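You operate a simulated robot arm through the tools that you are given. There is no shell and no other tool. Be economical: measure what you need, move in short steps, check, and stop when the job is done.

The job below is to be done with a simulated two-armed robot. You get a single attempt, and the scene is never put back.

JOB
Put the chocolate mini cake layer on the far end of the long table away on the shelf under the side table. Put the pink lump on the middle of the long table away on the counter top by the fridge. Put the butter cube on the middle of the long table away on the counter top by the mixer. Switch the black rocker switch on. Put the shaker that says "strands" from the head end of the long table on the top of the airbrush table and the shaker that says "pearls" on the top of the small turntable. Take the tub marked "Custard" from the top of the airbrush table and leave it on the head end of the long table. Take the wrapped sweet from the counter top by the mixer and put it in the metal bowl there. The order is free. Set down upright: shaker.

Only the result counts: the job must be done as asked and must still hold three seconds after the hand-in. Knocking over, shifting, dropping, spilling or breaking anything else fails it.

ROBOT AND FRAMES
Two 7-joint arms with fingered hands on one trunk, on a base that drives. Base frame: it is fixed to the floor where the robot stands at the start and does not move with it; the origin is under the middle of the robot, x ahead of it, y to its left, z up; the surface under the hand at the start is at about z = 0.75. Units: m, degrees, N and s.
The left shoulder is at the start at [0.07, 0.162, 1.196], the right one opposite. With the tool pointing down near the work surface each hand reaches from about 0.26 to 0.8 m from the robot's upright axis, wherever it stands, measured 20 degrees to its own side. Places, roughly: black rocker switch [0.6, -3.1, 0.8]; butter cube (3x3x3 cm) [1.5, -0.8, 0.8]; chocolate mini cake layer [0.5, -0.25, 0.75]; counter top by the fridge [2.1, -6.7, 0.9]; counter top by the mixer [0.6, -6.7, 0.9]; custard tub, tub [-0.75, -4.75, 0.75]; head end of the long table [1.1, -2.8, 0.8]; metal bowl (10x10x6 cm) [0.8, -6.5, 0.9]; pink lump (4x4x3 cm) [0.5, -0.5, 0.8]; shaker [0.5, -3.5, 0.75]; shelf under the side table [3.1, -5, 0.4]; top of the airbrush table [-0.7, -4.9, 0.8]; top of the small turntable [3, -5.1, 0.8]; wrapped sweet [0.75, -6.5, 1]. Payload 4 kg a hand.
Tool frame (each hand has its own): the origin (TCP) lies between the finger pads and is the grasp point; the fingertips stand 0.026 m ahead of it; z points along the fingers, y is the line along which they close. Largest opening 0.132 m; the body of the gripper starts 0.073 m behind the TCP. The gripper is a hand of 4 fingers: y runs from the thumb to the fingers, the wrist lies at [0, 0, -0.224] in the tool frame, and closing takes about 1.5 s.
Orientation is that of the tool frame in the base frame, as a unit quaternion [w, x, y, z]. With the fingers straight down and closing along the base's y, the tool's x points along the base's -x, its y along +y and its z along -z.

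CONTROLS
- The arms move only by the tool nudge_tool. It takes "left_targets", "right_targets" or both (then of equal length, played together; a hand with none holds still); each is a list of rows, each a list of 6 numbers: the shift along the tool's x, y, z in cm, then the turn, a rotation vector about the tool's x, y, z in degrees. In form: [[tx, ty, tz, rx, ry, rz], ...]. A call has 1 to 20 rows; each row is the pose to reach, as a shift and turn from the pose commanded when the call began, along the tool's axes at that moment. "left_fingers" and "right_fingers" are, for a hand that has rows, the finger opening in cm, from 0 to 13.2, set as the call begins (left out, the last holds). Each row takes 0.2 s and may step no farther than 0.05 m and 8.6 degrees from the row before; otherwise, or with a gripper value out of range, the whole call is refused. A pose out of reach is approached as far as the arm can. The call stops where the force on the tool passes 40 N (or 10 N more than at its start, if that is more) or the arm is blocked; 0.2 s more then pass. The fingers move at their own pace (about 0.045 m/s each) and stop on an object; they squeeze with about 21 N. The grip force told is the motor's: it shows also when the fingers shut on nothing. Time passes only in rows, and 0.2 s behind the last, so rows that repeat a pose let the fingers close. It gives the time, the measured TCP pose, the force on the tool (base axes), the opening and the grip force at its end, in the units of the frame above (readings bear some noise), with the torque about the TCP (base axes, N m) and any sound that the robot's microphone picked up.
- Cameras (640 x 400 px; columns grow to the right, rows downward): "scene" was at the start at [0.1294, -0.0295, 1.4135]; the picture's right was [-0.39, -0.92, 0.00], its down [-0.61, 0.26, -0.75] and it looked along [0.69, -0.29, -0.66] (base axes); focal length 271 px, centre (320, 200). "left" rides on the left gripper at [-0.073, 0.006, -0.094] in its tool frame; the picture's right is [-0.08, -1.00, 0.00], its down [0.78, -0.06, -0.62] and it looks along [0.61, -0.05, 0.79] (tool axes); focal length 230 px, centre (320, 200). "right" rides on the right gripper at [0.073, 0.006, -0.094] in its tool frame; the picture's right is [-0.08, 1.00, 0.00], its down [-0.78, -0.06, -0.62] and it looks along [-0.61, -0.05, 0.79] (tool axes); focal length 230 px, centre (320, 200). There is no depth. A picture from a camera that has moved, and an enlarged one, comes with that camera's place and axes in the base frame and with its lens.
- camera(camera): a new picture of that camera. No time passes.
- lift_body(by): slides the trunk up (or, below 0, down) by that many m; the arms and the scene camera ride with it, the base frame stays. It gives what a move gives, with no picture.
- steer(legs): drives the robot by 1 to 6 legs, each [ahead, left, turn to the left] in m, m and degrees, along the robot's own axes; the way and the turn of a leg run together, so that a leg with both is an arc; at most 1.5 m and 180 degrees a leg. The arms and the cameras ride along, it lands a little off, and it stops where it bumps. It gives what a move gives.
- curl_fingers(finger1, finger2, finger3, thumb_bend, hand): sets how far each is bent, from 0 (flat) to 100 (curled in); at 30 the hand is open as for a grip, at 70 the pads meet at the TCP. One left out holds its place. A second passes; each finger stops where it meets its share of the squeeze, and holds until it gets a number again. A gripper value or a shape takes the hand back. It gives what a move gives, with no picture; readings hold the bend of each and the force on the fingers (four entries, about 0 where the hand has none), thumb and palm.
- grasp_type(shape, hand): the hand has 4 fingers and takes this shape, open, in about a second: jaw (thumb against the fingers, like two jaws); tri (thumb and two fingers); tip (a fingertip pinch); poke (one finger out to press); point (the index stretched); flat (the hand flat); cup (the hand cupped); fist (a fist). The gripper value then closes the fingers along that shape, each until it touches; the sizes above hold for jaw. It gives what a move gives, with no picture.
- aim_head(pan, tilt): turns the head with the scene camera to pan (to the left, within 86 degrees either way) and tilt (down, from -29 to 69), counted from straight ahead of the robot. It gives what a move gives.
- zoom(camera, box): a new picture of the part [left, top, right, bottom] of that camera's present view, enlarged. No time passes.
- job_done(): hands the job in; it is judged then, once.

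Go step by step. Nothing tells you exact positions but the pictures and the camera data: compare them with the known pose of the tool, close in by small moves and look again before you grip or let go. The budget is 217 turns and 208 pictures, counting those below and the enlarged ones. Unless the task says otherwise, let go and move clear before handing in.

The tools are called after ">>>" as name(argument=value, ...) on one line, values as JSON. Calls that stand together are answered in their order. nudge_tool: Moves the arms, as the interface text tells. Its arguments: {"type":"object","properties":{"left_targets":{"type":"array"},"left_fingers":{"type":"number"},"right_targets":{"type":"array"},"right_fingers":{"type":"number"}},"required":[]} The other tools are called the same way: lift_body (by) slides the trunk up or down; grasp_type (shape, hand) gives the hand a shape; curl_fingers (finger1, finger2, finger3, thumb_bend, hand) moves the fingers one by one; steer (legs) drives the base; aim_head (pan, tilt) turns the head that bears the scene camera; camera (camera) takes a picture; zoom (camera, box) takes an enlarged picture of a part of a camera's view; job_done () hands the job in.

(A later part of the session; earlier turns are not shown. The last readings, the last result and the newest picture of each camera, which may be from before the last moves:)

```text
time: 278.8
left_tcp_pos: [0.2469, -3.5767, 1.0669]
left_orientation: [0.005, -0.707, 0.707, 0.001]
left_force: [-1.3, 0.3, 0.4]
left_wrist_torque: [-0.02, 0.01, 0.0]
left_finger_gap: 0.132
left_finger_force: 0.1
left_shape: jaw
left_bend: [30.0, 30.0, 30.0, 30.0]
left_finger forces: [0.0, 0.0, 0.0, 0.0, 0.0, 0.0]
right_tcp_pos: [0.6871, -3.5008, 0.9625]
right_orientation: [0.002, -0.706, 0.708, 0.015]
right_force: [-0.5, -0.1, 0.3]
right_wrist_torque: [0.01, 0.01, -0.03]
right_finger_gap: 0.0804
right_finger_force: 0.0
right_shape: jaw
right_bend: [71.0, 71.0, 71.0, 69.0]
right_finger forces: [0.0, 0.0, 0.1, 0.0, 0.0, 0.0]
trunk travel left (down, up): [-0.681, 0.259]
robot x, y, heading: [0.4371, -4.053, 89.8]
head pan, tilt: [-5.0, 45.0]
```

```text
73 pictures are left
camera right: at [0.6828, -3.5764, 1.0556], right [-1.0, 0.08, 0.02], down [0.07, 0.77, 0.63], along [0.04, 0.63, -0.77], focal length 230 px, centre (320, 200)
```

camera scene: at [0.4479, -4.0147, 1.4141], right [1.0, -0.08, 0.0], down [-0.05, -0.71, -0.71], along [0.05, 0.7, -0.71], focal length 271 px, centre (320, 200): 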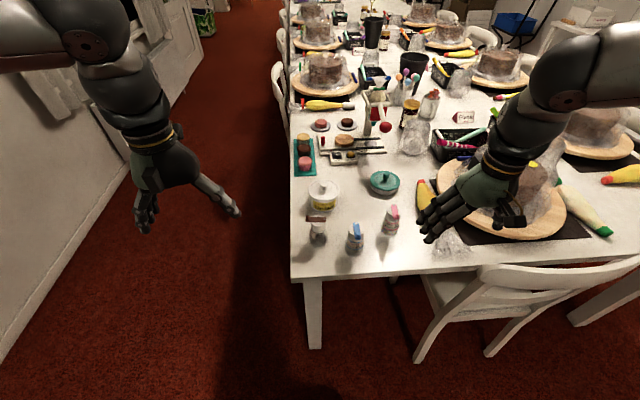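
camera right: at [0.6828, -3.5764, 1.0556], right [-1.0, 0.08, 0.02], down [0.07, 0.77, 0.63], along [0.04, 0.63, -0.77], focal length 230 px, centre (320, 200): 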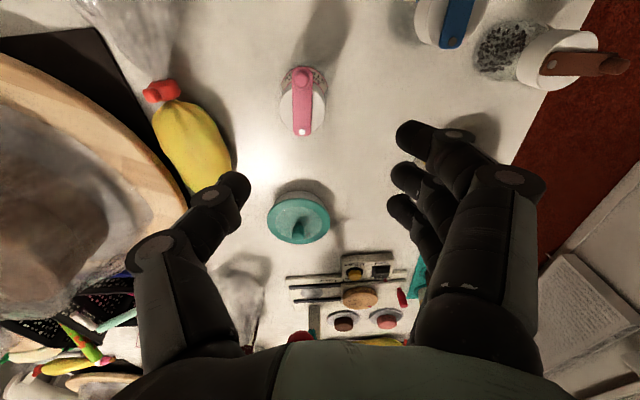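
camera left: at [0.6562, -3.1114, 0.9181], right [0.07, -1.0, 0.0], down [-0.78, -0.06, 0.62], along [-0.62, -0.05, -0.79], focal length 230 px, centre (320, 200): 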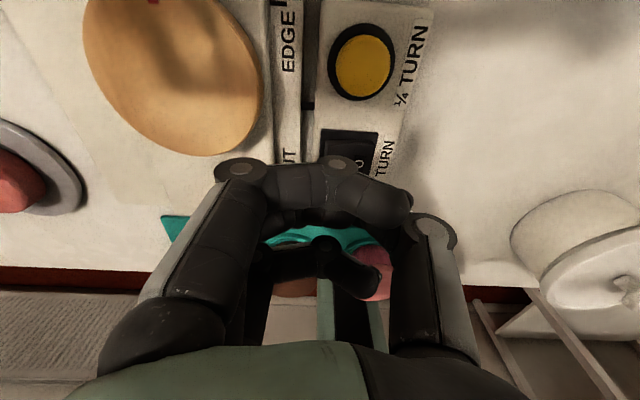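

Strands' cap is at (0.70,-3.511). I correct and descend to cap height.

>>> nudge_tool(right_targets=[[1, -1.3, 2, 0, 0, 0], [1, -1.3, 5, 0, 0, 0], [1, -1.3, 7.5, 0, 0, 0]])

>>> camera(camera="right")

```text
time: 279.6
left_tcp_pos: [0.2474, -3.5759, 1.0674]
left_orientation: [-0.004, 0.707, -0.707, -0.001]
left_force: [0.6, 0.9, -0.3]
left_wrist_torque: [0.0, 0.01, -0.03]
left_finger_gap: 0.1318
left_finger_force: 0.0
left_shape: jaw
left_bend: [30.0, 30.0, 30.0, 30.0]
left_finger forces: [0.0, 0.0, 0.0, 0.1, 0.0, 0.1]
right_tcp_pos: [0.6995, -3.5073, 0.8867]
right_orientation: [0.003, -0.706, 0.708, 0.015]
right_force: [0.3, -0.2, 0.5]
right_wrist_torque: [-0.01, -0.03, -0.02]
right_finger_gap: 0.0806
right_finger_force: 0.0
right_shape: jaw
right_bend: [71.0, 71.0, 71.0, 69.0]
right_finger forces: [0.0, 0.1, 0.1, 0.1, 0.0, 0.0]
trunk travel left (down, up): [-0.681, 0.259]
robot x, y, heading: [0.4395, -4.049, 90.1]
head pan, tilt: [-5.0, 45.0]
```

```text
72 pictures are left
camera right: at [0.6954, -3.5836, 0.9795], right [-1.0, 0.08, 0.02], down [0.07, 0.77, 0.64], along [0.04, 0.63, -0.77], focal length 230 px, centre (320, 200)
```

right: 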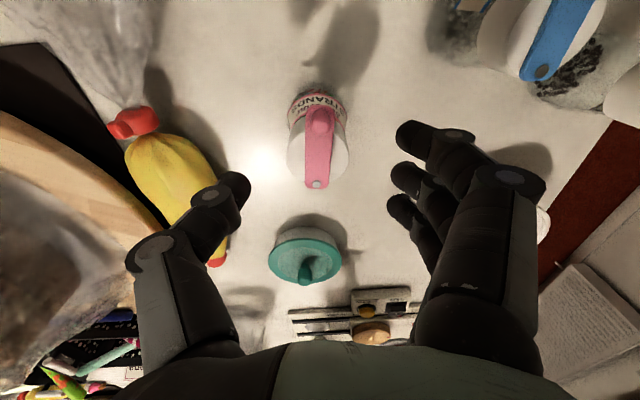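

>>> nudge_tool(right_targets=[[0.9, 0, 2, 0, 0, 0], [0.9, 0, 4.8, 0, 0, 0], [0.9, 0, 4.8, 0, 0, 0]])

>>> camera(camera="right")

```text
time: 280.4
left_tcp_pos: [0.247, -3.5772, 1.0681]
left_orientation: [0.006, -0.706, 0.708, 0.001]
left_force: [0.0, -1.0, -0.2]
left_wrist_torque: [0.02, -0.03, -0.01]
left_finger_gap: 0.1318
left_finger_force: 0.0
left_shape: jaw
left_bend: [30.0, 30.0, 30.0, 30.0]
left_finger forces: [0.1, 0.1, 0.1, 0.0, 0.0, 0.1]
right_tcp_pos: [0.6983, -3.5178, 0.8404]
right_orientation: [0.003, -0.706, 0.708, 0.015]
right_force: [0.8, 0.4, -0.1]
right_wrist_torque: [0.03, 0.0, 0.0]
right_finger_gap: 0.0806
right_finger_force: 0.0
right_shape: jaw
right_bend: [71.0, 71.0, 71.0, 69.0]
right_finger forces: [0.0, 0.0, 0.1, 0.0, 0.0, 0.1]
trunk travel left (down, up): [-0.681, 0.259]
robot x, y, heading: [0.4419, -4.0534, 90.3]
head pan, tilt: [-5.0, 45.0]
```

```text
71 pictures are left
camera right: at [0.6948, -3.593, 0.9331], right [-1.0, 0.08, 0.02], down [0.07, 0.77, 0.64], along [0.04, 0.63, -0.77], focal length 230 px, centre (320, 200)
```

right: 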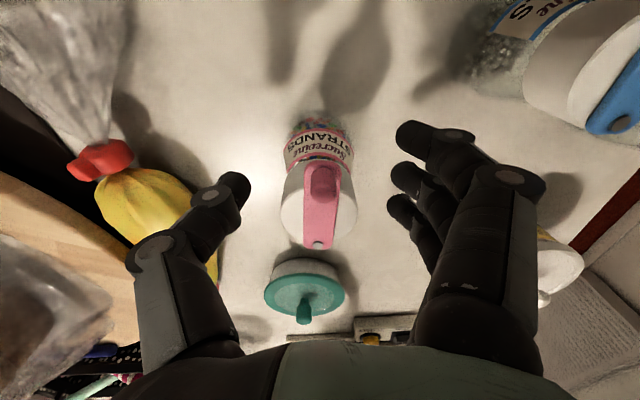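

Strands is centred. I lower 5 mm and close on the cap.

>>> nudge_tool(right_targets=[[0, 0, 0.5, 0, 0, 0], [0, 0, 0.5, 0, 0, 0], [0, 0, 0.5, 0, 0, 0], [0, 0, 0.5, 0, 0, 0], [0, 0, 0.5, 0, 0, 0], [0, 0, 0.5, 0, 0, 0], [0, 0, 0.5, 0, 0, 0]], right_fingers=2)

>>> nudge_tool(right_targets=[[0, 0, -2, 0, 0, 0], [0, 0, -6, 0, 0, 0], [0, 0, -10, 0, 0, 0], [0, 0, -15, 0, 0, 0], [4, 0, -18, 0, 0, 0], [8, 0, -20, 0, 0, 0], [12, 0, -20, 0, 0, 0]])

>>> camera(camera="right")

```text
time: 282.0
left_tcp_pos: [0.2462, -3.5775, 1.069]
left_orientation: [-0.004, 0.707, -0.707, -0.001]
left_force: [-0.2, -0.3, 0.5]
left_wrist_torque: [0.01, 0.0, 0.0]
left_finger_gap: 0.1319
left_finger_force: 0.0
left_shape: jaw
left_bend: [30.0, 30.0, 30.0, 30.0]
left_finger forces: [0.0, 0.0, 0.0, 0.0, 0.0, 0.2]
right_tcp_pos: [0.6989, -3.5184, 0.8362]
right_orientation: [0.003, -0.705, 0.709, 0.015]
right_force: [1.6, -0.2, -0.1]
right_wrist_torque: [-0.01, 0.0, 0.0]
right_finger_gap: 0.0285
right_finger_force: 20.8
right_shape: jaw
right_bend: [67.0, 73.0, 73.0, 70.0]
right_finger forces: [0.0, 7.0, 9.4, 0.0, 17.1, 0.0]
trunk travel left (down, up): [-0.681, 0.259]
robot x, y, heading: [0.444, -4.0512, 90.3]
head pan, tilt: [-5.0, 45.0]
```

```text
time: 283.6
left_tcp_pos: [0.2465, -3.578, 1.0679]
left_orientation: [0.005, -0.707, 0.707, 0.001]
left_force: [-0.3, -0.4, -0.4]
left_wrist_torque: [0.03, 0.0, -0.01]
left_finger_gap: 0.1319
left_finger_force: 0.0
left_shape: jaw
left_bend: [30.0, 30.0, 30.0, 30.0]
left_finger forces: [0.0, 0.0, 0.0, 0.0, 0.1, 0.0]
right_tcp_pos: [0.7027, -3.6434, 1.0318]
right_orientation: [0.003, -0.705, 0.709, 0.015]
right_force: [0.1, -0.1, -2.2]
right_wrist_torque: [-0.03, -0.04, 0.03]
right_finger_gap: 0.0281
right_finger_force: 21.0
right_shape: jaw
right_bend: [67.0, 73.0, 73.0, 70.0]
right_finger forces: [0.1, 7.2, 9.2, 0.1, 16.3, 0.1]
trunk travel left (down, up): [-0.681, 0.259]
robot x, y, heading: [0.4434, -4.051, 90.1]
head pan, tilt: [-5.0, 45.0]
```

```text
70 pictures are left
camera right: at [0.6987, -3.719, 1.123], right [-1.0, 0.08, 0.02], down [0.07, 0.77, 0.64], along [0.04, 0.63, -0.77], focal length 230 px, centre (320, 200)
```

right: 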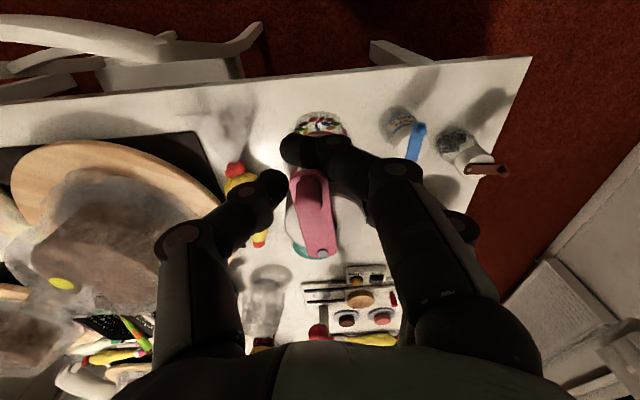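

Strands is held. For pearls I sidestep right 16 cm, back 5 cm, and rotate the left hand ~80° so it closes away from the nibs shaker.

>>> steer(legs=[[-0.05, -0.16, 0]])

>>> nudge_tool(left_targets=[[0, -1.5, 0, 0, 0, 8], [0, -3, 0, 0, 0, 16], [0, -4.5, 0, 0, 0, 24], [0, -6, 0, 0, 0, 32], [0, -7.5, 0, 0, 0, 40], [-1, -9, 0, 0, 0, 48], [-2, -10.5, 0, 0, 0, 56], [-3.5, -12, 0, 0, 0, 64], [-5, -14, 0, 0, 0, 72], [-7, -16, 0, 0, 0, 80]], left_fingers=8)

>>> camera(camera="left")

```text
time: 285.0
left_tcp_pos: [0.404, -3.626, 1.0658]
left_orientation: [-0.005, 0.708, -0.707, 0.0]
left_force: [0.4, -0.3, -0.1]
left_wrist_torque: [0.02, -0.01, -0.01]
left_finger_gap: 0.1319
left_finger_force: 0.0
left_shape: jaw
left_bend: [30.0, 30.0, 30.0, 30.0]
left_finger forces: [0.0, 0.0, 0.0, 0.1, 0.0, 0.1]
right_tcp_pos: [0.8609, -3.6897, 1.0315]
right_orientation: [0.003, -0.706, 0.708, 0.014]
right_force: [0.1, 0.1, -1.4]
right_wrist_torque: [-0.03, 0.0, -0.02]
right_finger_gap: 0.0281
right_finger_force: 21.5
right_shape: jaw
right_bend: [67.0, 73.0, 73.0, 70.0]
right_finger forces: [0.0, 7.2, 9.4, 0.0, 16.4, 0.0]
trunk travel left (down, up): [-0.681, 0.259]
robot x, y, heading: [0.6004, -4.0988, 90.2]
head pan, tilt: [-5.0, 45.0]
```

```text
time: 287.2
left_tcp_pos: [0.5688, -3.5586, 1.0703]
left_orientation: [0.002, -0.087, 0.996, 0.005]
left_force: [0.3, 0.5, 0.1]
left_wrist_torque: [0.01, 0.01, -0.04]
left_finger_gap: 0.0803
left_finger_force: 0.0
left_shape: jaw
left_bend: [71.0, 71.0, 71.0, 69.0]
left_finger forces: [0.0, 0.0, 0.0, 0.0, 0.0, 0.0]
right_tcp_pos: [0.8634, -3.692, 1.0309]
right_orientation: [0.003, -0.706, 0.708, 0.016]
right_force: [0.5, 0.7, -1.7]
right_wrist_torque: [-0.02, 0.01, 0.0]
right_finger_gap: 0.0281
right_finger_force: 20.6
right_shape: jaw
right_bend: [67.0, 73.0, 73.0, 70.0]
right_finger forces: [0.1, 7.1, 9.4, 0.1, 16.4, 0.1]
trunk travel left (down, up): [-0.681, 0.259]
robot x, y, heading: [0.6016, -4.097, 90.1]
head pan, tilt: [-5.0, 45.0]
```

```text
69 pictures are left
camera left: at [0.6386, -3.5397, 1.1636], right [0.25, -0.97, -0.01], down [-0.76, -0.2, 0.61], along [-0.6, -0.15, -0.79], focal length 230 px, centre (320, 200)
```

left: 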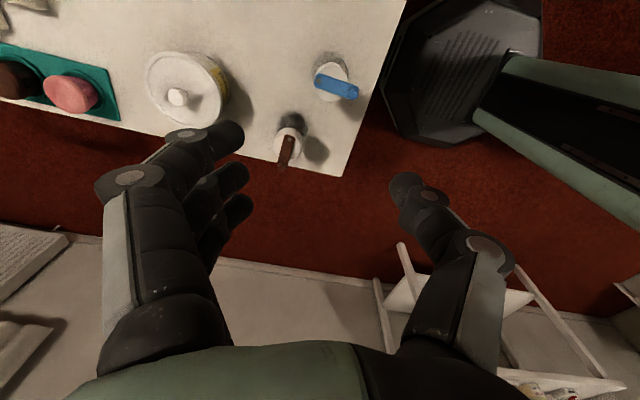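

Pearls' cap is at (0.587,-3.568). I align and descend to z≈0.9.

>>> nudge_tool(left_targets=[[-1.6, -1.2, 3, 0, 0, 0], [-1.6, -1.2, 8, 0, 0, 0], [-1.6, -1.2, 12.5, 0, 0, 0], [-1.6, -1.2, 17, 0, 0, 0]])

>>> camera(camera="left")

```text
time: 288.2
left_tcp_pos: [0.5847, -3.564, 0.8982]
left_orientation: [0.003, -0.088, 0.996, 0.003]
left_force: [0.2, 0.5, -0.2]
left_wrist_torque: [-0.02, 0.0, -0.01]
left_finger_gap: 0.0805
left_finger_force: 0.1
left_shape: jaw
left_bend: [71.0, 71.0, 71.0, 69.0]
left_finger forces: [0.0, 0.0, 0.0, 0.0, 0.1, 0.1]
right_tcp_pos: [0.8623, -3.6897, 1.0299]
right_orientation: [0.003, -0.707, 0.707, 0.015]
right_force: [0.5, -0.1, -1.8]
right_wrist_torque: [-0.02, 0.0, -0.01]
right_finger_gap: 0.0283
right_finger_force: 21.5
right_shape: jaw
right_bend: [67.0, 73.0, 73.0, 70.0]
right_finger forces: [0.0, 7.1, 9.4, 0.0, 16.4, 0.0]
trunk travel left (down, up): [-0.681, 0.259]
robot x, y, heading: [0.5967, -4.1004, 90.2]
head pan, tilt: [-5.0, 45.0]
```

```text
68 pictures are left
camera left: at [0.656, -3.5462, 0.9914], right [0.25, -0.97, -0.01], down [-0.77, -0.2, 0.61], along [-0.59, -0.15, -0.79], focal length 230 px, centre (320, 200)
```

left: 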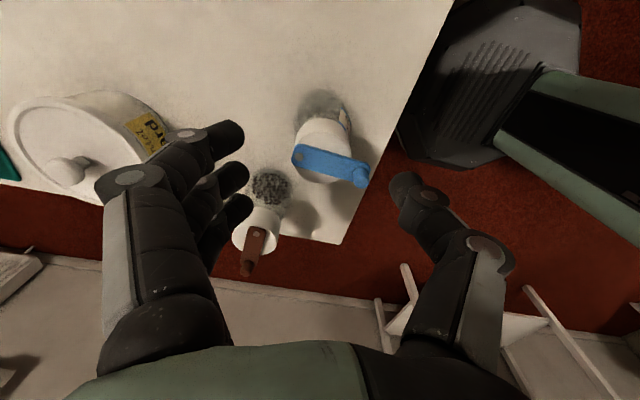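

>>> nudge_tool(left_targets=[[-0.4, -0.2, 2, 0, 0, 0], [-0.4, -0.2, 4.5, 0, 0, 0]], left_fingers=7)

>>> camera(camera="left")

>>> zoom(camera="scene", box=[220, 160, 400, 280])

```text
time: 288.8
left_tcp_pos: [0.5906, -3.5643, 0.8539]
left_orientation: [0.002, -0.088, 0.996, 0.003]
left_force: [-0.1, -0.6, -0.2]
left_wrist_torque: [0.0, -0.03, 0.0]
left_finger_gap: 0.0706
left_finger_force: 0.0
left_shape: jaw
left_bend: [72.0, 72.0, 72.0, 70.0]
left_finger forces: [0.1, 0.0, 0.1, 0.1, 0.0, 0.1]
right_tcp_pos: [0.8612, -3.6905, 1.0312]
right_orientation: [0.003, -0.706, 0.708, 0.015]
right_force: [-0.1, -0.3, -1.9]
right_wrist_torque: [-0.02, -0.02, 0.03]
right_finger_gap: 0.0277
right_finger_force: 20.5
right_shape: jaw
right_bend: [67.0, 73.0, 73.0, 70.0]
right_finger forces: [0.1, 7.1, 9.4, 0.0, 16.4, 0.0]
trunk travel left (down, up): [-0.681, 0.259]
robot x, y, heading: [0.5988, -4.0997, 90.4]
head pan, tilt: [-5.0, 45.0]
```

```text
67 pictures are left
camera left: at [0.6603, -3.5453, 0.9481], right [0.25, -0.97, -0.01], down [-0.76, -0.2, 0.61], along [-0.59, -0.15, -0.79], focal length 230 px, centre (320, 200)
```

left: 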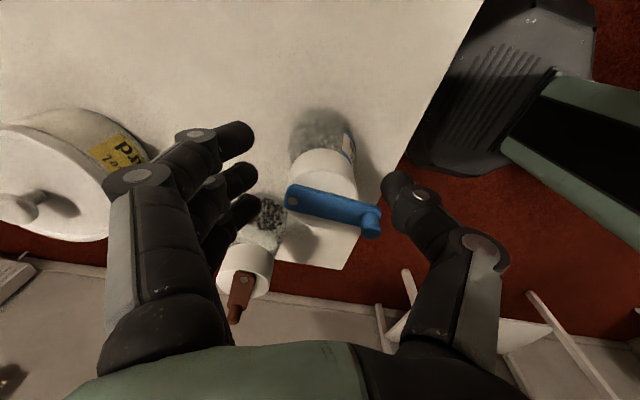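

```text
3.33 times, centred on (310, 220) of scene
camera zoom: at [0.608, -3.963, 1.414], right [1.0, -0.08, 0.0], down [-0.06, -0.71, -0.71], along [0.06, 0.7, -0.71], focal length 905 px, centre (353, 133)
```

zoom: 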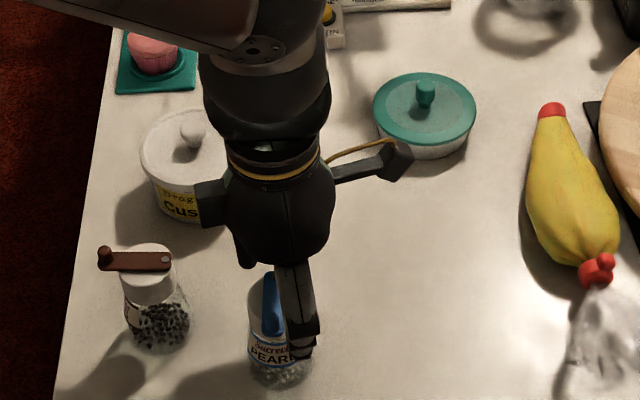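

I lower 2 cm and close on pearls' cap.

>>> nudge_tool(left_targets=[[0, -0.3, 1, 0, 0, 0], [0, -0.3, 2, 0, 0, 0], [0, -0.3, 2, 0, 0, 0]])

>>> nudge_tool(left_targets=[[0, 0, 0, 0, 0, 0], [0, 0, 0, 0, 0, 0], [0, 0, 0, 0, 0, 0], [0, 0, 0, 0, 0, 0], [0, 0, 0, 0, 0, 0], [0, 0, 0, 0, 0, 0]], left_fingers=2)

>>> camera(camera="left")

```text
time: 289.6
left_tcp_pos: [0.5897, -3.566, 0.8352]
left_orientation: [0.003, -0.088, 0.996, 0.004]
left_force: [0.6, 0.5, -0.4]
left_wrist_torque: [-0.02, 0.02, 0.02]
left_finger_gap: 0.0705
left_finger_force: 0.1
left_shape: jaw
left_bend: [72.0, 72.0, 72.0, 70.0]
left_finger forces: [0.1, 0.0, 0.0, 0.1, 0.1, 0.1]
right_tcp_pos: [0.862, -3.6911, 1.0313]
right_orientation: [0.002, -0.706, 0.708, 0.015]
right_force: [-0.4, 0.4, -1.3]
right_wrist_torque: [0.0, 0.0, 0.02]
right_finger_gap: 0.0281
right_finger_force: 21.1
right_shape: jaw
right_bend: [67.0, 73.0, 73.0, 70.0]
right_finger forces: [0.0, 7.0, 9.4, 0.1, 16.4, 0.0]
trunk travel left (down, up): [-0.681, 0.259]
robot x, y, heading: [0.6007, -4.098, 90.2]
head pan, tilt: [-5.0, 45.0]
```

```text
time: 291.0
left_tcp_pos: [0.5899, -3.5671, 0.8348]
left_orientation: [0.003, -0.088, 0.996, 0.004]
left_force: [-0.2, -1.0, 0.2]
left_wrist_torque: [0.0, -0.02, -0.02]
left_finger_gap: 0.0292
left_finger_force: 21.5
left_shape: jaw
left_bend: [67.0, 73.0, 73.0, 70.0]
left_finger forces: [0.0, 8.1, 8.6, 0.1, 17.3, 0.1]
right_tcp_pos: [0.8614, -3.6914, 1.0314]
right_orientation: [0.003, -0.707, 0.707, 0.015]
right_force: [0.3, -0.3, -1.8]
right_wrist_torque: [0.01, -0.02, -0.02]
right_finger_gap: 0.0282
right_finger_force: 20.8
right_shape: jaw
right_bend: [67.0, 73.0, 73.0, 70.0]
right_finger forces: [0.0, 7.2, 9.4, 0.0, 16.4, 0.0]
trunk travel left (down, up): [-0.681, 0.259]
robot x, y, heading: [0.5991, -4.101, 90.0]
head pan, tilt: [-5.0, 45.0]
```

```text
65 pictures are left
camera left: at [0.6602, -3.5492, 0.9284], right [0.25, -0.97, -0.01], down [-0.77, -0.2, 0.61], along [-0.59, -0.15, -0.79], focal length 230 px, centre (320, 200)
```

left: 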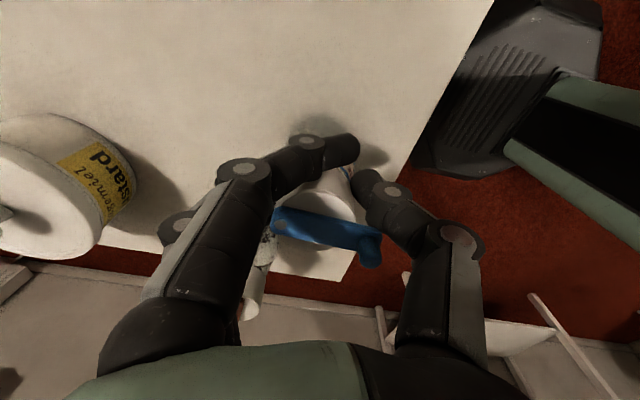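

Pearls is gripped. I lift it and check both nibs and the held shaker.

>>> nudge_tool(left_targets=[[0, 0, -2, 0, 0, 0], [0, 0, -6, 0, 0, 0], [0, 0, -11, 0, 0, 0], [0, 0, -16, 0, 0, 0], [0, 0, -20, 0, 0, 0], [0, 0, -20, 0, 0, -8], [0, 0, -20, 0, 0, -16], [0, 0, -20, 0, 0, -24], [0, 0, -20, 0, 0, -32], [0, 0, -20, 0, 0, -40], [0, 0, -20, 0, 0, -48], [0, 0, -20, 0, 0, -56], [0, 0, -20, 0, 0, -64], [0, 0, -20, 0, 0, -72], [0, 0, -20, 0, 0, -80]])

>>> steer(legs=[[-0.08, 0, 0]])

>>> camera(camera="scene")

```text
time: 294.2
left_tcp_pos: [0.5881, -3.5691, 1.0337]
left_orientation: [-0.004, 0.709, -0.705, -0.001]
left_force: [0.5, -0.1, -1.7]
left_wrist_torque: [0.04, 0.01, 0.0]
left_finger_gap: 0.0284
left_finger_force: 20.8
left_shape: jaw
left_bend: [67.0, 73.0, 73.0, 70.0]
left_finger forces: [0.0, 8.3, 8.8, 0.0, 16.7, 0.0]
right_tcp_pos: [0.8613, -3.6903, 1.0301]
right_orientation: [0.003, -0.706, 0.708, 0.015]
right_force: [0.5, 0.0, -2.0]
right_wrist_torque: [-0.03, -0.02, -0.02]
right_finger_gap: 0.0282
right_finger_force: 20.8
right_shape: jaw
right_bend: [67.0, 73.0, 73.0, 70.0]
right_finger forces: [0.0, 7.1, 9.4, 0.0, 16.3, 0.1]
trunk travel left (down, up): [-0.681, 0.259]
robot x, y, heading: [0.6013, -4.0974, 90.1]
head pan, tilt: [-5.0, 45.0]
```

```text
time: 295.3
left_tcp_pos: [0.5888, -3.6472, 1.0324]
left_orientation: [-0.003, 0.708, -0.706, 0.0]
left_force: [0.6, 0.0, -1.9]
left_wrist_torque: [0.04, 0.0, 0.01]
left_finger_gap: 0.0285
left_finger_force: 21.1
left_shape: jaw
left_bend: [67.0, 73.0, 73.0, 70.0]
left_finger forces: [0.0, 8.4, 8.7, 0.0, 16.6, 0.1]
right_tcp_pos: [0.8621, -3.769, 1.0311]
right_orientation: [0.001, -0.706, 0.708, 0.014]
right_force: [0.9, 0.1, -2.8]
right_wrist_torque: [-0.01, -0.01, -0.01]
right_finger_gap: 0.0283
right_finger_force: 20.8
right_shape: jaw
right_bend: [67.0, 73.0, 73.0, 70.0]
right_finger forces: [0.0, 7.1, 9.6, 0.0, 16.4, 0.0]
trunk travel left (down, up): [-0.681, 0.259]
robot x, y, heading: [0.6023, -4.1777, 90.4]
head pan, tilt: [-5.0, 45.0]
```

```text
64 pictures are left
camera scene: at [0.6079, -4.0418, 1.4138], right [1.0, -0.08, 0.0], down [-0.06, -0.71, -0.71], along [0.06, 0.7, -0.71], focal length 271 px, centre (320, 200)
```

scene: 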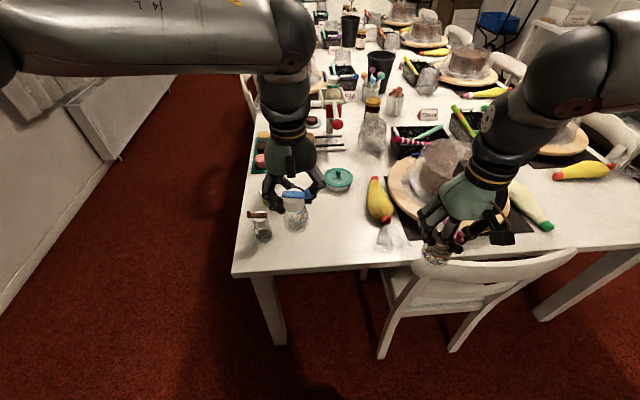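

Both shakers are held, nibs still stands. I raise both hands a bit, turn left and drive to the airbrush table.

>>> nudge_tool(left_targets=[[0, 0, -4, 0, 0, 0], [1, 0, -8, 0, 0, 0], [2, 0, -12, 0, 0, 0]], right_targets=[[0, 0, -3, 0, 0, 0], [0, 0, -6, 0, 0, 0], [0, 0, -8, 0, 0, 0]])

>>> steer(legs=[[0, 0, 90], [0.75, 0, 0], [0, 0.62, 0]])

>>> aim_head(pan=-20, tilt=45)

>>> camera(camera="scene")

```text
time: 296.1
left_tcp_pos: [0.5896, -3.6705, 1.1539]
left_orientation: [-0.005, 0.708, -0.706, -0.002]
left_force: [0.0, -0.2, -1.2]
left_wrist_torque: [0.04, 0.01, -0.02]
left_finger_gap: 0.0284
left_finger_force: 21.0
left_shape: jaw
left_bend: [67.0, 73.0, 73.0, 70.0]
left_finger forces: [0.0, 8.3, 8.8, 0.0, 16.7, 0.0]
right_tcp_pos: [0.8627, -3.7744, 1.1114]
right_orientation: [0.003, -0.706, 0.708, 0.016]
right_force: [0.1, -1.5, -2.2]
right_wrist_torque: [0.01, 0.03, 0.01]
right_finger_gap: 0.0281
right_finger_force: 21.2
right_shape: jaw
right_bend: [67.0, 73.0, 73.0, 70.0]
right_finger forces: [0.1, 7.1, 9.6, 0.0, 16.4, 0.0]
trunk travel left (down, up): [-0.681, 0.259]
robot x, y, heading: [0.5976, -4.1775, 89.9]
head pan, tilt: [-5.0, 45.0]
```

```text
time: 307.1
left_tcp_pos: [-0.6525, -4.8167, 1.1523]
left_orientation: [-0.003, 1.0, 0.005, -0.004]
left_force: [-0.3, 1.1, -1.2]
left_wrist_torque: [-0.02, 0.02, -0.01]
left_finger_gap: 0.0284
left_finger_force: 21.0
left_shape: jaw
left_bend: [67.0, 73.0, 73.0, 70.0]
left_finger forces: [0.0, 8.7, 8.4, 0.0, 16.5, 0.0]
right_tcp_pos: [-0.5504, -4.5414, 1.1102]
right_orientation: [0.008, 1.0, 0.004, -0.012]
right_force: [0.6, 0.0, -2.1]
right_wrist_torque: [0.0, -0.02, 0.0]
right_finger_gap: 0.0279
right_finger_force: 21.1
right_shape: jaw
right_bend: [67.0, 73.0, 73.0, 70.0]
right_finger forces: [0.0, 6.5, 9.8, 0.0, 16.3, 0.0]
trunk travel left (down, up): [-0.681, 0.259]
robot x, y, heading: [-0.1422, -4.8007, -179.5]
head pan, tilt: [-5.0, 45.0]
```

```text
time: 307.8
left_tcp_pos: [-0.653, -4.8165, 1.1518]
left_orientation: [-0.002, 1.0, 0.006, -0.003]
left_force: [-0.4, 0.1, -0.4]
left_wrist_torque: [0.01, 0.0, 0.04]
left_finger_gap: 0.0283
left_finger_force: 21.1
left_shape: jaw
left_bend: [67.0, 73.0, 73.0, 70.0]
left_finger forces: [0.0, 8.7, 8.4, 0.0, 16.5, 0.1]
right_tcp_pos: [-0.5509, -4.5427, 1.1106]
right_orientation: [0.009, 1.0, 0.004, -0.012]
right_force: [0.1, -0.4, -2.0]
right_wrist_torque: [0.0, -0.03, 0.0]
right_finger_gap: 0.0277
right_finger_force: 21.4
right_shape: jaw
right_bend: [67.0, 73.0, 73.0, 70.0]
right_finger forces: [0.1, 6.5, 9.8, 0.0, 16.3, 0.1]
trunk travel left (down, up): [-0.681, 0.259]
robot x, y, heading: [-0.1398, -4.7978, -179.5]
head pan, tilt: [-20.0, 45.0]
```

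```text
63 pictures are left
camera scene: at [-0.2677, -4.7722, 1.4141], right [0.33, 0.94, 0.0], down [0.67, -0.23, -0.71], along [-0.67, 0.23, -0.71], focal length 271 px, centre (320, 200)
```

scene: 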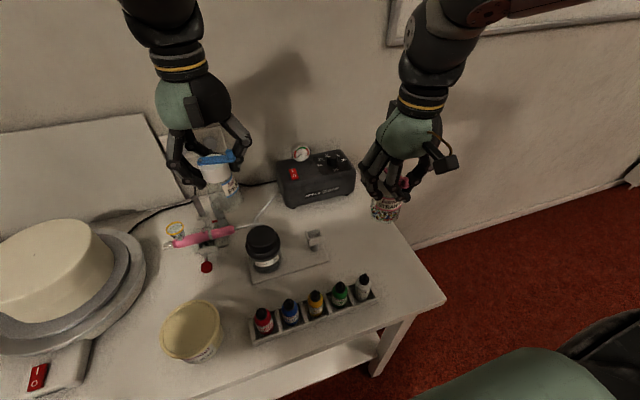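

I bring strands over the spot the tub vacated, (-0.68,-4.53), and lower.

>>> nudge_tool(right_targets=[[-4, -0.5, 0, 0, 0, 0], [-8.5, -1, 0, 0, 0, 0], [-13, -1.5, 0, 0, 0, 0], [-13, -1.5, 5, 0, 0, 0], [-13, -1.5, 10, 0, 0, 0], [-13, -1.5, 15, 0, 0, 0], [-13, -1.5, 19, 0, 0, 0]])

>>> camera(camera="right")

>>> zoom(camera="scene", box=[290, 130, 450, 250])

```text
time: 309.4
left_tcp_pos: [-0.6532, -4.8167, 1.1524]
left_orientation: [-0.002, 1.0, 0.005, -0.003]
left_force: [0.3, 0.0, -2.4]
left_wrist_torque: [-0.07, 0.0, -0.02]
left_finger_gap: 0.0284
left_finger_force: 21.2
left_shape: jaw
left_bend: [67.0, 73.0, 73.0, 70.0]
left_finger forces: [0.0, 8.7, 8.4, 0.1, 16.5, 0.0]
right_tcp_pos: [-0.6848, -4.5294, 0.9217]
right_orientation: [0.009, 1.0, 0.002, -0.012]
right_force: [-0.6, 0.1, -1.1]
right_wrist_torque: [-0.01, -0.02, 0.05]
right_finger_gap: 0.0279
right_finger_force: 20.9
right_shape: jaw
right_bend: [67.0, 73.0, 73.0, 70.0]
right_finger forces: [0.0, 6.6, 10.0, 0.0, 16.3, 0.0]
trunk travel left (down, up): [-0.681, 0.259]
robot x, y, heading: [-0.1425, -4.7996, -179.7]
head pan, tilt: [-20.0, 45.0]
```

```text
62 pictures are left
camera right: at [-0.6095, -4.5339, 1.0132], right [-0.07, -1.0, 0.02], down [-0.77, 0.07, 0.63], along [-0.63, 0.03, -0.77], focal length 230 px, centre (320, 200)
```

right: 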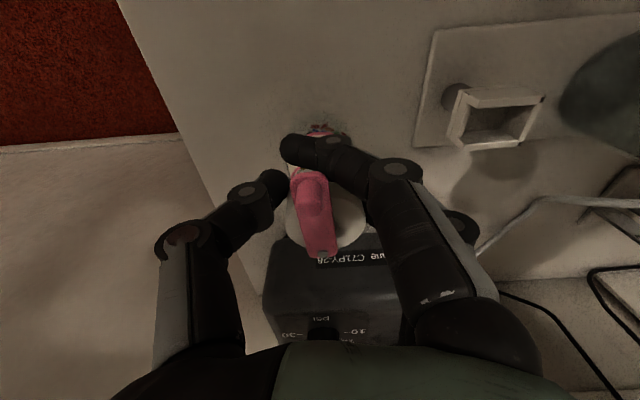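

```text
3.33 times, centred on (370, 190) of scene
camera zoom: at [-0.2687, -4.7712, 1.414], right [0.33, 0.94, 0.0], down [0.67, -0.23, -0.71], along [-0.67, 0.23, -0.71], focal length 905 px, centre (153, 233)
```

zoom: 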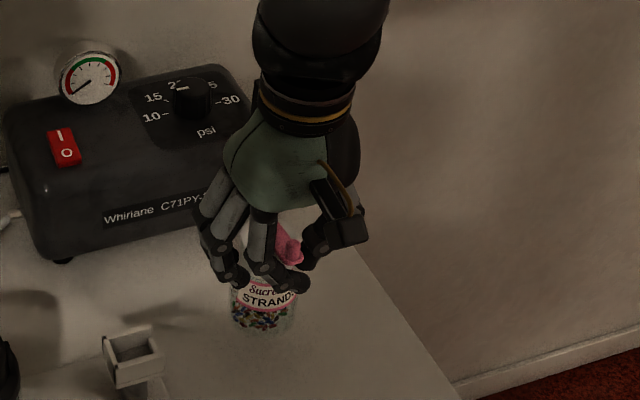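

Upright over a clear spot. I lower to contact.

>>> nudge_tool(right_targets=[[0, 0, 1.5, 0, 0, 0], [0, 0, 2.8, 0, 0, 0], [0, 0, 3.3, 0, 0, 0], [0, 0, 3.6, 0, 0, 0]])

```text
time: 310.4
left_tcp_pos: [-0.6536, -4.8162, 1.1513]
left_orientation: [-0.003, 1.0, 0.005, -0.003]
left_force: [-0.3, -0.5, -2.5]
left_wrist_torque: [0.02, 0.02, -0.03]
left_finger_gap: 0.0282
left_finger_force: 21.4
left_shape: jaw
left_bend: [67.0, 73.0, 73.0, 70.0]
left_finger forces: [0.0, 8.7, 8.6, 0.0, 16.4, 0.0]
right_tcp_pos: [-0.6853, -4.5311, 0.8864]
right_orientation: [0.008, 1.0, 0.004, -0.012]
right_force: [0.4, 0.1, -1.8]
right_wrist_torque: [-0.02, 0.0, -0.01]
right_finger_gap: 0.0278
right_finger_force: 21.0
right_shape: jaw
right_bend: [67.0, 73.0, 73.0, 70.0]
right_finger forces: [0.0, 6.6, 9.9, 0.1, 16.5, 0.1]
trunk travel left (down, up): [-0.681, 0.259]
robot x, y, heading: [-0.1433, -4.803, -179.5]
head pan, tilt: [-20.0, 45.0]
```

>>> nudge_tool(right_targets=[[0, 0, 0.3, 0, 0, 0], [0, 0, 0.5, 0, 0, 0]])

```text
time: 311.0
left_tcp_pos: [-0.6507, -4.8174, 1.1541]
left_orientation: [-0.003, 1.0, 0.004, -0.004]
left_force: [-0.1, 0.4, -1.4]
left_wrist_torque: [-0.03, 0.01, -0.01]
left_finger_gap: 0.0281
left_finger_force: 21.3
left_shape: jaw
left_bend: [67.0, 73.0, 73.0, 70.0]
left_finger forces: [0.0, 8.6, 8.5, 0.0, 16.4, 0.0]
right_tcp_pos: [-0.6857, -4.5323, 0.8844]
right_orientation: [0.009, 1.0, 0.003, -0.014]
right_force: [2.1, 2.6, 14.8]
right_wrist_torque: [-0.09, 0.09, 0.01]
right_finger_gap: 0.0283
right_finger_force: 20.8
right_shape: jaw
right_bend: [67.0, 73.0, 73.0, 70.0]
right_finger forces: [0.0, 8.2, 11.5, 0.0, 21.9, 0.0]
trunk travel left (down, up): [-0.681, 0.259]
robot x, y, heading: [-0.1389, -4.8021, -179.2]
head pan, tilt: [-20.0, 45.0]
```

Contact. I ease 2 mm up, open to 7.5 cm and rise straight up.

>>> nudge_tool(right_targets=[[0, 0, -0.3, 0, 0, 0], [0, 0, -0.3, 0, 0, 0], [0, 0, -0.3, 0, 0, 0], [0, 0, -0.3, 0, 0, 0], [0, 0, -0.3, 0, 0, 0], [0, 0, -0.3, 0, 0, 0]], right_fingers=7.5)

>>> camera(camera="right")

```text
time: 312.4
left_tcp_pos: [-0.6531, -4.8174, 1.1526]
left_orientation: [-0.003, 1.0, 0.005, -0.003]
left_force: [0.0, 0.6, -2.3]
left_wrist_torque: [0.02, 0.01, -0.01]
left_finger_gap: 0.0286
left_finger_force: 20.7
left_shape: jaw
left_bend: [67.0, 73.0, 73.0, 70.0]
left_finger forces: [0.0, 8.7, 8.5, 0.0, 16.6, 0.0]
right_tcp_pos: [-0.6855, -4.532, 0.8856]
right_orientation: [0.009, 1.0, 0.003, -0.013]
right_force: [0.0, -0.7, 0.6]
right_wrist_torque: [-0.02, -0.02, 0.01]
right_finger_gap: 0.0744
right_finger_force: 0.0
right_shape: jaw
right_bend: [72.0, 72.0, 72.0, 70.0]
right_finger forces: [0.0, 0.1, 0.0, 0.0, 0.0, 0.0]
trunk travel left (down, up): [-0.681, 0.259]
robot x, y, heading: [-0.1367, -4.8034, -179.5]
head pan, tilt: [-20.0, 45.0]
```

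```text
60 pictures are left
camera right: at [-0.6107, -4.5353, 0.9772], right [-0.07, -1.0, 0.02], down [-0.77, 0.07, 0.63], along [-0.63, 0.03, -0.77], focal length 230 px, centre (320, 200)
```

right: 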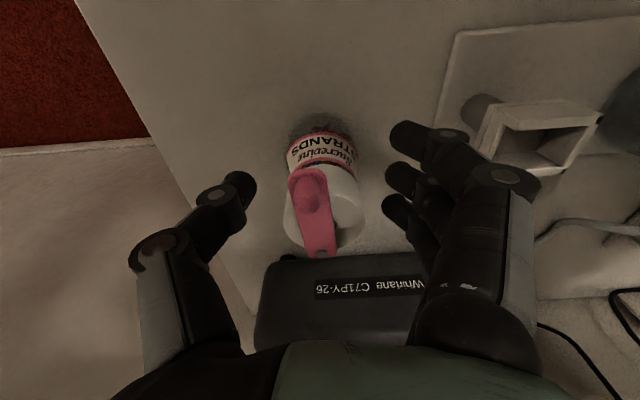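

Strands stands freely. I lift away and check it from the head camera.

>>> nudge_tool(right_targets=[[0, 0, -4, 0, 0, 0], [0, 0, -8, 0, 0, 0], [0, 0, -12, 0, 0, 0], [0, 0, -16, 0, 0, 0], [4, 0, -18, 0, 0, 0], [8, 0, -18, 0, 0, 0], [12, 0, -18, 0, 0, 0]])

>>> camera(camera="scene")

```text
time: 314.0
left_tcp_pos: [-0.6529, -4.8171, 1.1541]
left_orientation: [-0.003, 1.0, 0.006, -0.005]
left_force: [-0.2, -0.2, -1.4]
left_wrist_torque: [0.03, 0.07, 0.0]
left_finger_gap: 0.0284
left_finger_force: 20.8
left_shape: jaw
left_bend: [67.0, 73.0, 73.0, 70.0]
left_finger forces: [0.1, 8.7, 8.5, 0.1, 16.5, 0.1]
right_tcp_pos: [-0.5614, -4.5272, 1.0629]
right_orientation: [0.009, 1.0, 0.003, -0.014]
right_force: [-0.3, 0.1, 0.0]
right_wrist_torque: [-0.01, 0.05, -0.05]
right_finger_gap: 0.0744
right_finger_force: 0.1
right_shape: jaw
right_bend: [72.0, 72.0, 72.0, 70.0]
right_finger forces: [0.1, 0.1, 0.0, 0.0, 0.0, 0.0]
trunk travel left (down, up): [-0.681, 0.259]
robot x, y, heading: [-0.1452, -4.7989, -179.5]
head pan, tilt: [-20.0, 45.0]
```

```text
59 pictures are left
camera scene: at [-0.2658, -4.7715, 1.4143], right [0.33, 0.94, 0.0], down [0.67, -0.23, -0.71], along [-0.67, 0.23, -0.71], focal length 271 px, centre (320, 200)
```

scene: 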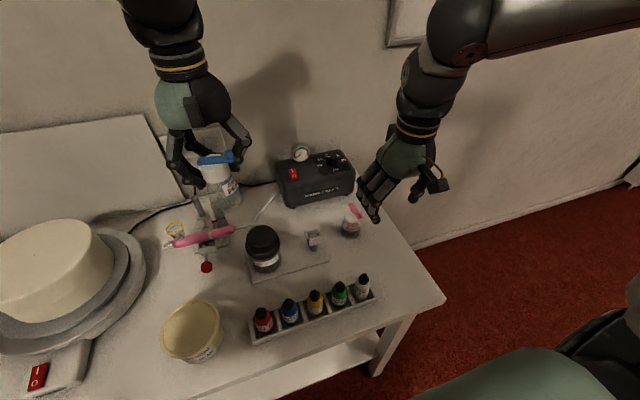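

Strands is standing. I back off, turn around and drive through the corridor to the side table.

>>> steer(legs=[[-0.1, 0, 0], [0, 0, -180], [0, 0.5, 0]])

>>> steer(legs=[[1.5, 0, 0]])

```text
time: 325.1
left_tcp_pos: [0.4817, -4.3067, 1.1522]
left_orientation: [0.003, 0.013, 1.0, -0.002]
left_force: [0.2, 0.0, -1.4]
left_wrist_torque: [0.0, -0.04, 0.0]
left_finger_gap: 0.0281
left_finger_force: 20.9
left_shape: jaw
left_bend: [67.0, 73.0, 73.0, 70.0]
left_finger forces: [0.0, 8.8, 7.9, 0.0, 16.3, 0.0]
right_tcp_pos: [0.38, -4.5933, 1.0619]
right_orientation: [0.012, 0.015, 1.0, 0.01]
right_force: [-1.0, -0.1, -0.1]
right_wrist_torque: [-0.01, 0.02, 0.02]
right_finger_gap: 0.0742
right_finger_force: 0.1
right_shape: jaw
right_bend: [72.0, 72.0, 72.0, 70.0]
right_finger forces: [0.1, 0.1, 0.1, 0.1, 0.0, 0.1]
trunk travel left (down, up): [-0.681, 0.259]
robot x, y, heading: [-0.029, -4.3004, -1.4]
head pan, tilt: [-20.0, 45.0]
```

```text
time: 332.6
left_tcp_pos: [1.9883, -4.3223, 1.153]
left_orientation: [0.003, 0.005, 1.0, -0.002]
left_force: [-1.0, -0.1, -1.4]
left_wrist_torque: [0.0, -0.03, 0.03]
left_finger_gap: 0.0283
left_finger_force: 20.9
left_shape: jaw
left_bend: [67.0, 73.0, 73.0, 70.0]
left_finger forces: [0.0, 9.0, 7.9, 0.0, 16.3, 0.0]
right_tcp_pos: [1.8921, -4.6098, 1.0632]
right_orientation: [0.012, 0.007, 1.0, 0.009]
right_force: [0.3, 0.4, -0.7]
right_wrist_torque: [-0.02, 0.02, 0.0]
right_finger_gap: 0.0742
right_finger_force: 0.1
right_shape: jaw
right_bend: [72.0, 72.0, 72.0, 70.0]
right_finger forces: [0.0, 0.1, 0.0, 0.0, 0.1, 0.1]
trunk travel left (down, up): [-0.681, 0.259]
robot x, y, heading: [1.4784, -4.3291, -0.5]
head pan, tilt: [-20.0, 45.0]
```

>>> steer(legs=[[0.87, 0, 0.5], [0, -0.87, 0]])

>>> aim_head(pan=5, tilt=48)

>>> camera(camera="scene")

```text
time: 341.4
left_tcp_pos: [2.8592, -5.1832, 1.1523]
left_orientation: [0.003, 0.007, 1.0, -0.003]
left_force: [-0.4, 0.1, -2.4]
left_wrist_torque: [0.01, -0.03, 0.0]
left_finger_gap: 0.028
left_finger_force: 21.4
left_shape: jaw
left_bend: [67.0, 73.0, 73.0, 70.0]
left_finger forces: [0.1, 9.1, 7.9, 0.0, 16.3, 0.1]
right_tcp_pos: [2.7616, -5.4726, 1.0632]
right_orientation: [0.012, 0.008, 1.0, 0.009]
right_force: [0.1, 0.8, 0.8]
right_wrist_torque: [0.02, -0.03, 0.01]
right_finger_gap: 0.0745
right_finger_force: 0.1
right_shape: jaw
right_bend: [72.0, 72.0, 72.0, 70.0]
right_finger forces: [0.0, 0.0, 0.1, 0.0, 0.1, 0.0]
trunk travel left (down, up): [-0.681, 0.259]
robot x, y, heading: [2.346, -5.1874, -0.8]
head pan, tilt: [-20.0, 45.0]
```

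```text
time: 342.2
left_tcp_pos: [2.8596, -5.1856, 1.1541]
left_orientation: [0.003, 0.007, 1.0, -0.002]
left_force: [0.7, 0.3, -1.5]
left_wrist_torque: [-0.03, 0.01, 0.0]
left_finger_gap: 0.0282
left_finger_force: 21.1
left_shape: jaw
left_bend: [67.0, 73.0, 73.0, 70.0]
left_finger forces: [0.0, 9.0, 8.0, 0.0, 16.3, 0.0]
right_tcp_pos: [2.7613, -5.4728, 1.0626]
right_orientation: [0.012, 0.009, 1.0, 0.009]
right_force: [0.1, -0.2, -0.5]
right_wrist_torque: [-0.02, 0.0, 0.02]
right_finger_gap: 0.0743
right_finger_force: 0.1
right_shape: jaw
right_bend: [72.0, 72.0, 72.0, 70.0]
right_finger forces: [0.0, 0.0, 0.2, 0.0, 0.1, 0.1]
trunk travel left (down, up): [-0.681, 0.259]
robot x, y, heading: [2.3468, -5.1873, -0.6]
head pan, tilt: [5.0, 48.0]
```

```text
58 pictures are left
camera scene: at [2.479, -5.1793, 1.4099], right [0.07, -1.0, 0.0], down [-0.74, -0.05, -0.67], along [0.67, 0.05, -0.74], focal length 271 px, centre (320, 200)
```

scene: 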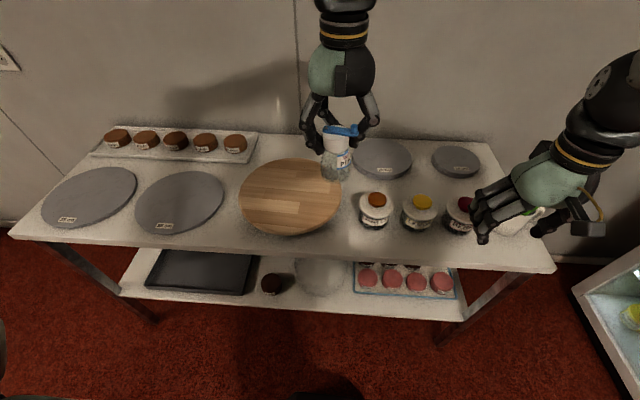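

I bring pearls over the wooden turntable at about (2.98,-5.06) and lower.

>>> nudge_tool(left_targets=[[-2.5, 2.7, 0, 0, 0, 0], [-5, 5.4, 0, 0, 0, 0], [-7.5, 8, 0, 0, 0, 0], [-10, 10.5, 0, 0, 0, 0], [-12, 12.5, 0, 0, 0, 0], [-12, 12.5, 5, 0, 0, 0], [-12, 12.5, 10, 0, 0, 0], [-12, 12.5, 15, 0, 0, 0], [-12, 12.5, 19, 0, 0, 0], [-12, 12.5, 22, 0, 0, 0]])

>>> camera(camera="scene")

>>> camera(camera="left")

```text
time: 344.4
left_tcp_pos: [2.9806, -5.0652, 0.9332]
left_orientation: [0.003, 0.008, 1.0, -0.003]
left_force: [-0.1, -0.6, -1.9]
left_wrist_torque: [0.01, -0.01, -0.01]
left_finger_gap: 0.0281
left_finger_force: 21.4
left_shape: jaw
left_bend: [67.0, 73.0, 73.0, 70.0]
left_finger forces: [0.0, 8.9, 8.3, 0.1, 16.5, 0.0]
right_tcp_pos: [2.7628, -5.4708, 1.0617]
right_orientation: [0.012, 0.009, 1.0, 0.01]
right_force: [0.4, 0.1, 0.5]
right_wrist_torque: [0.02, -0.02, 0.04]
right_finger_gap: 0.0745
right_finger_force: 0.0
right_shape: jaw
right_bend: [72.0, 72.0, 72.0, 70.0]
right_finger forces: [0.0, 0.0, 0.0, 0.0, 0.1, 0.0]
trunk travel left (down, up): [-0.681, 0.259]
robot x, y, heading: [2.3489, -5.1872, -0.7]
head pan, tilt: [5.0, 48.0]
```

```text
57 pictures are left
camera scene: at [2.4799, -5.1792, 1.4099], right [0.07, -1.0, 0.0], down [-0.74, -0.06, -0.67], along [0.67, 0.05, -0.74], focal length 271 px, centre (320, 200)
```

scene: 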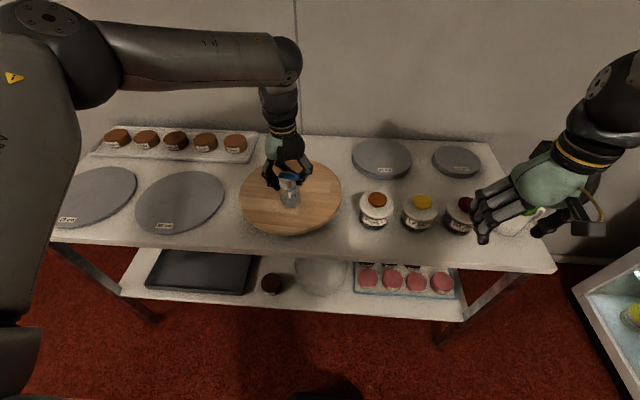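

```text
56 pictures are left
camera left: at [3.0534, -5.0597, 1.0259], right [0.06, -1.0, 0.01], down [-0.79, -0.05, 0.61], along [-0.61, -0.04, -0.79], focal length 230 px, centre (320, 200)
```

left: 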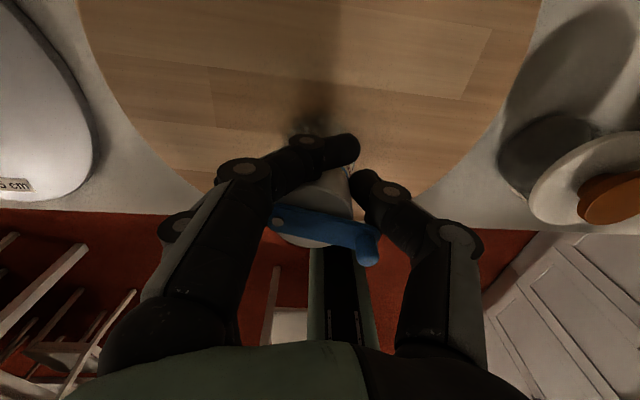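

Well over the disc. I lower gently.

>>> nudge_tool(left_targets=[[0, 0, 1, 0, 0, 0], [0, 0, 2, 0, 0, 0], [0, 0, 2.5, 0, 0, 0], [0, 0, 3.0, 0, 0, 0], [0, 0, 3.5, 0, 0, 0]])

```text
time: 345.1
left_tcp_pos: [2.9834, -5.0672, 0.926]
left_orientation: [0.012, 0.007, 1.0, -0.007]
left_force: [-9.2, 0.1, 27.6]
left_wrist_torque: [0.41, 0.44, 0.13]
left_finger_gap: 0.0307
left_finger_force: 21.2
left_shape: jaw
left_bend: [67.0, 74.0, 75.0, 71.0]
left_finger forces: [0.1, 10.8, 16.1, 0.0, 21.4, 0.0]
right_tcp_pos: [2.7579, -5.4717, 1.0639]
right_orientation: [0.013, 0.01, 1.0, 0.009]
right_force: [0.4, -0.1, -0.5]
right_wrist_torque: [0.01, 0.01, 0.0]
right_finger_gap: 0.0745
right_finger_force: 0.0
right_shape: jaw
right_bend: [72.0, 72.0, 72.0, 70.0]
right_finger forces: [0.0, 0.0, 0.1, 0.0, 0.0, 0.0]
trunk travel left (down, up): [-0.681, 0.259]
robot x, y, heading: [2.3493, -5.1874, -0.8]
head pan, tilt: [5.0, 48.0]
stopped in row 3 (left hand): the force on the tool passed its limit at 46 N (the readings are from after the stop); the commanded pose is now the measured one
```

The disc top is higher than thought (z≈0.84); I relieve the pressure by 5 mm.

>>> nudge_tool(left_targets=[[0, 0, -0.3, 0, 0, 0], [0, 0, -0.5, 0, 0, 0]])

>>> zoom(camera="scene", box=[220, 120, 360, 240])

```text
time: 345.7
left_tcp_pos: [2.9829, -5.0667, 0.926]
left_orientation: [0.009, 0.006, 1.0, -0.005]
left_force: [-3.6, 0.4, 11.9]
left_wrist_torque: [0.32, 0.17, 0.01]
left_finger_gap: 0.0305
left_finger_force: 21.1
left_shape: jaw
left_bend: [67.0, 74.0, 74.0, 71.0]
left_finger forces: [0.0, 9.8, 11.8, 0.0, 19.1, 0.0]
right_tcp_pos: [2.7579, -5.4725, 1.0632]
right_orientation: [0.013, 0.009, 1.0, 0.009]
right_force: [0.0, -0.3, -0.1]
right_wrist_torque: [-0.01, 0.0, -0.02]
right_finger_gap: 0.0744
right_finger_force: 0.1
right_shape: jaw
right_bend: [72.0, 72.0, 72.0, 70.0]
right_finger forces: [0.1, 0.0, 0.0, 0.0, 0.0, 0.0]
trunk travel left (down, up): [-0.681, 0.259]
robot x, y, heading: [2.3478, -5.1885, -0.7]
head pan, tilt: [5.0, 48.0]
```

```text
3.33 times, centred on (290, 180) of scene
camera zoom: at [2.4763, -5.1797, 1.41], right [0.07, -1.0, 0.0], down [-0.74, -0.05, -0.67], along [0.67, 0.05, -0.74], focal length 905 px, centre (420, 267)
```

zoom: 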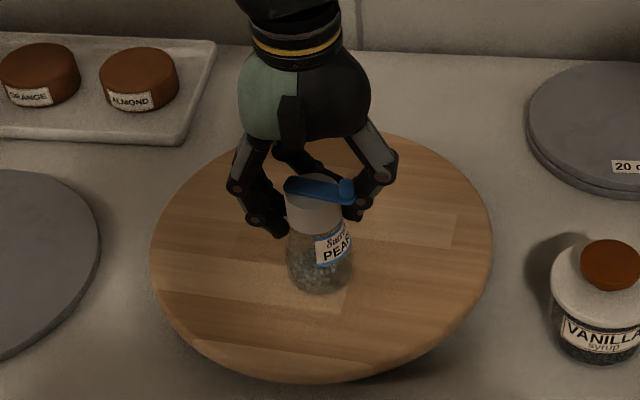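

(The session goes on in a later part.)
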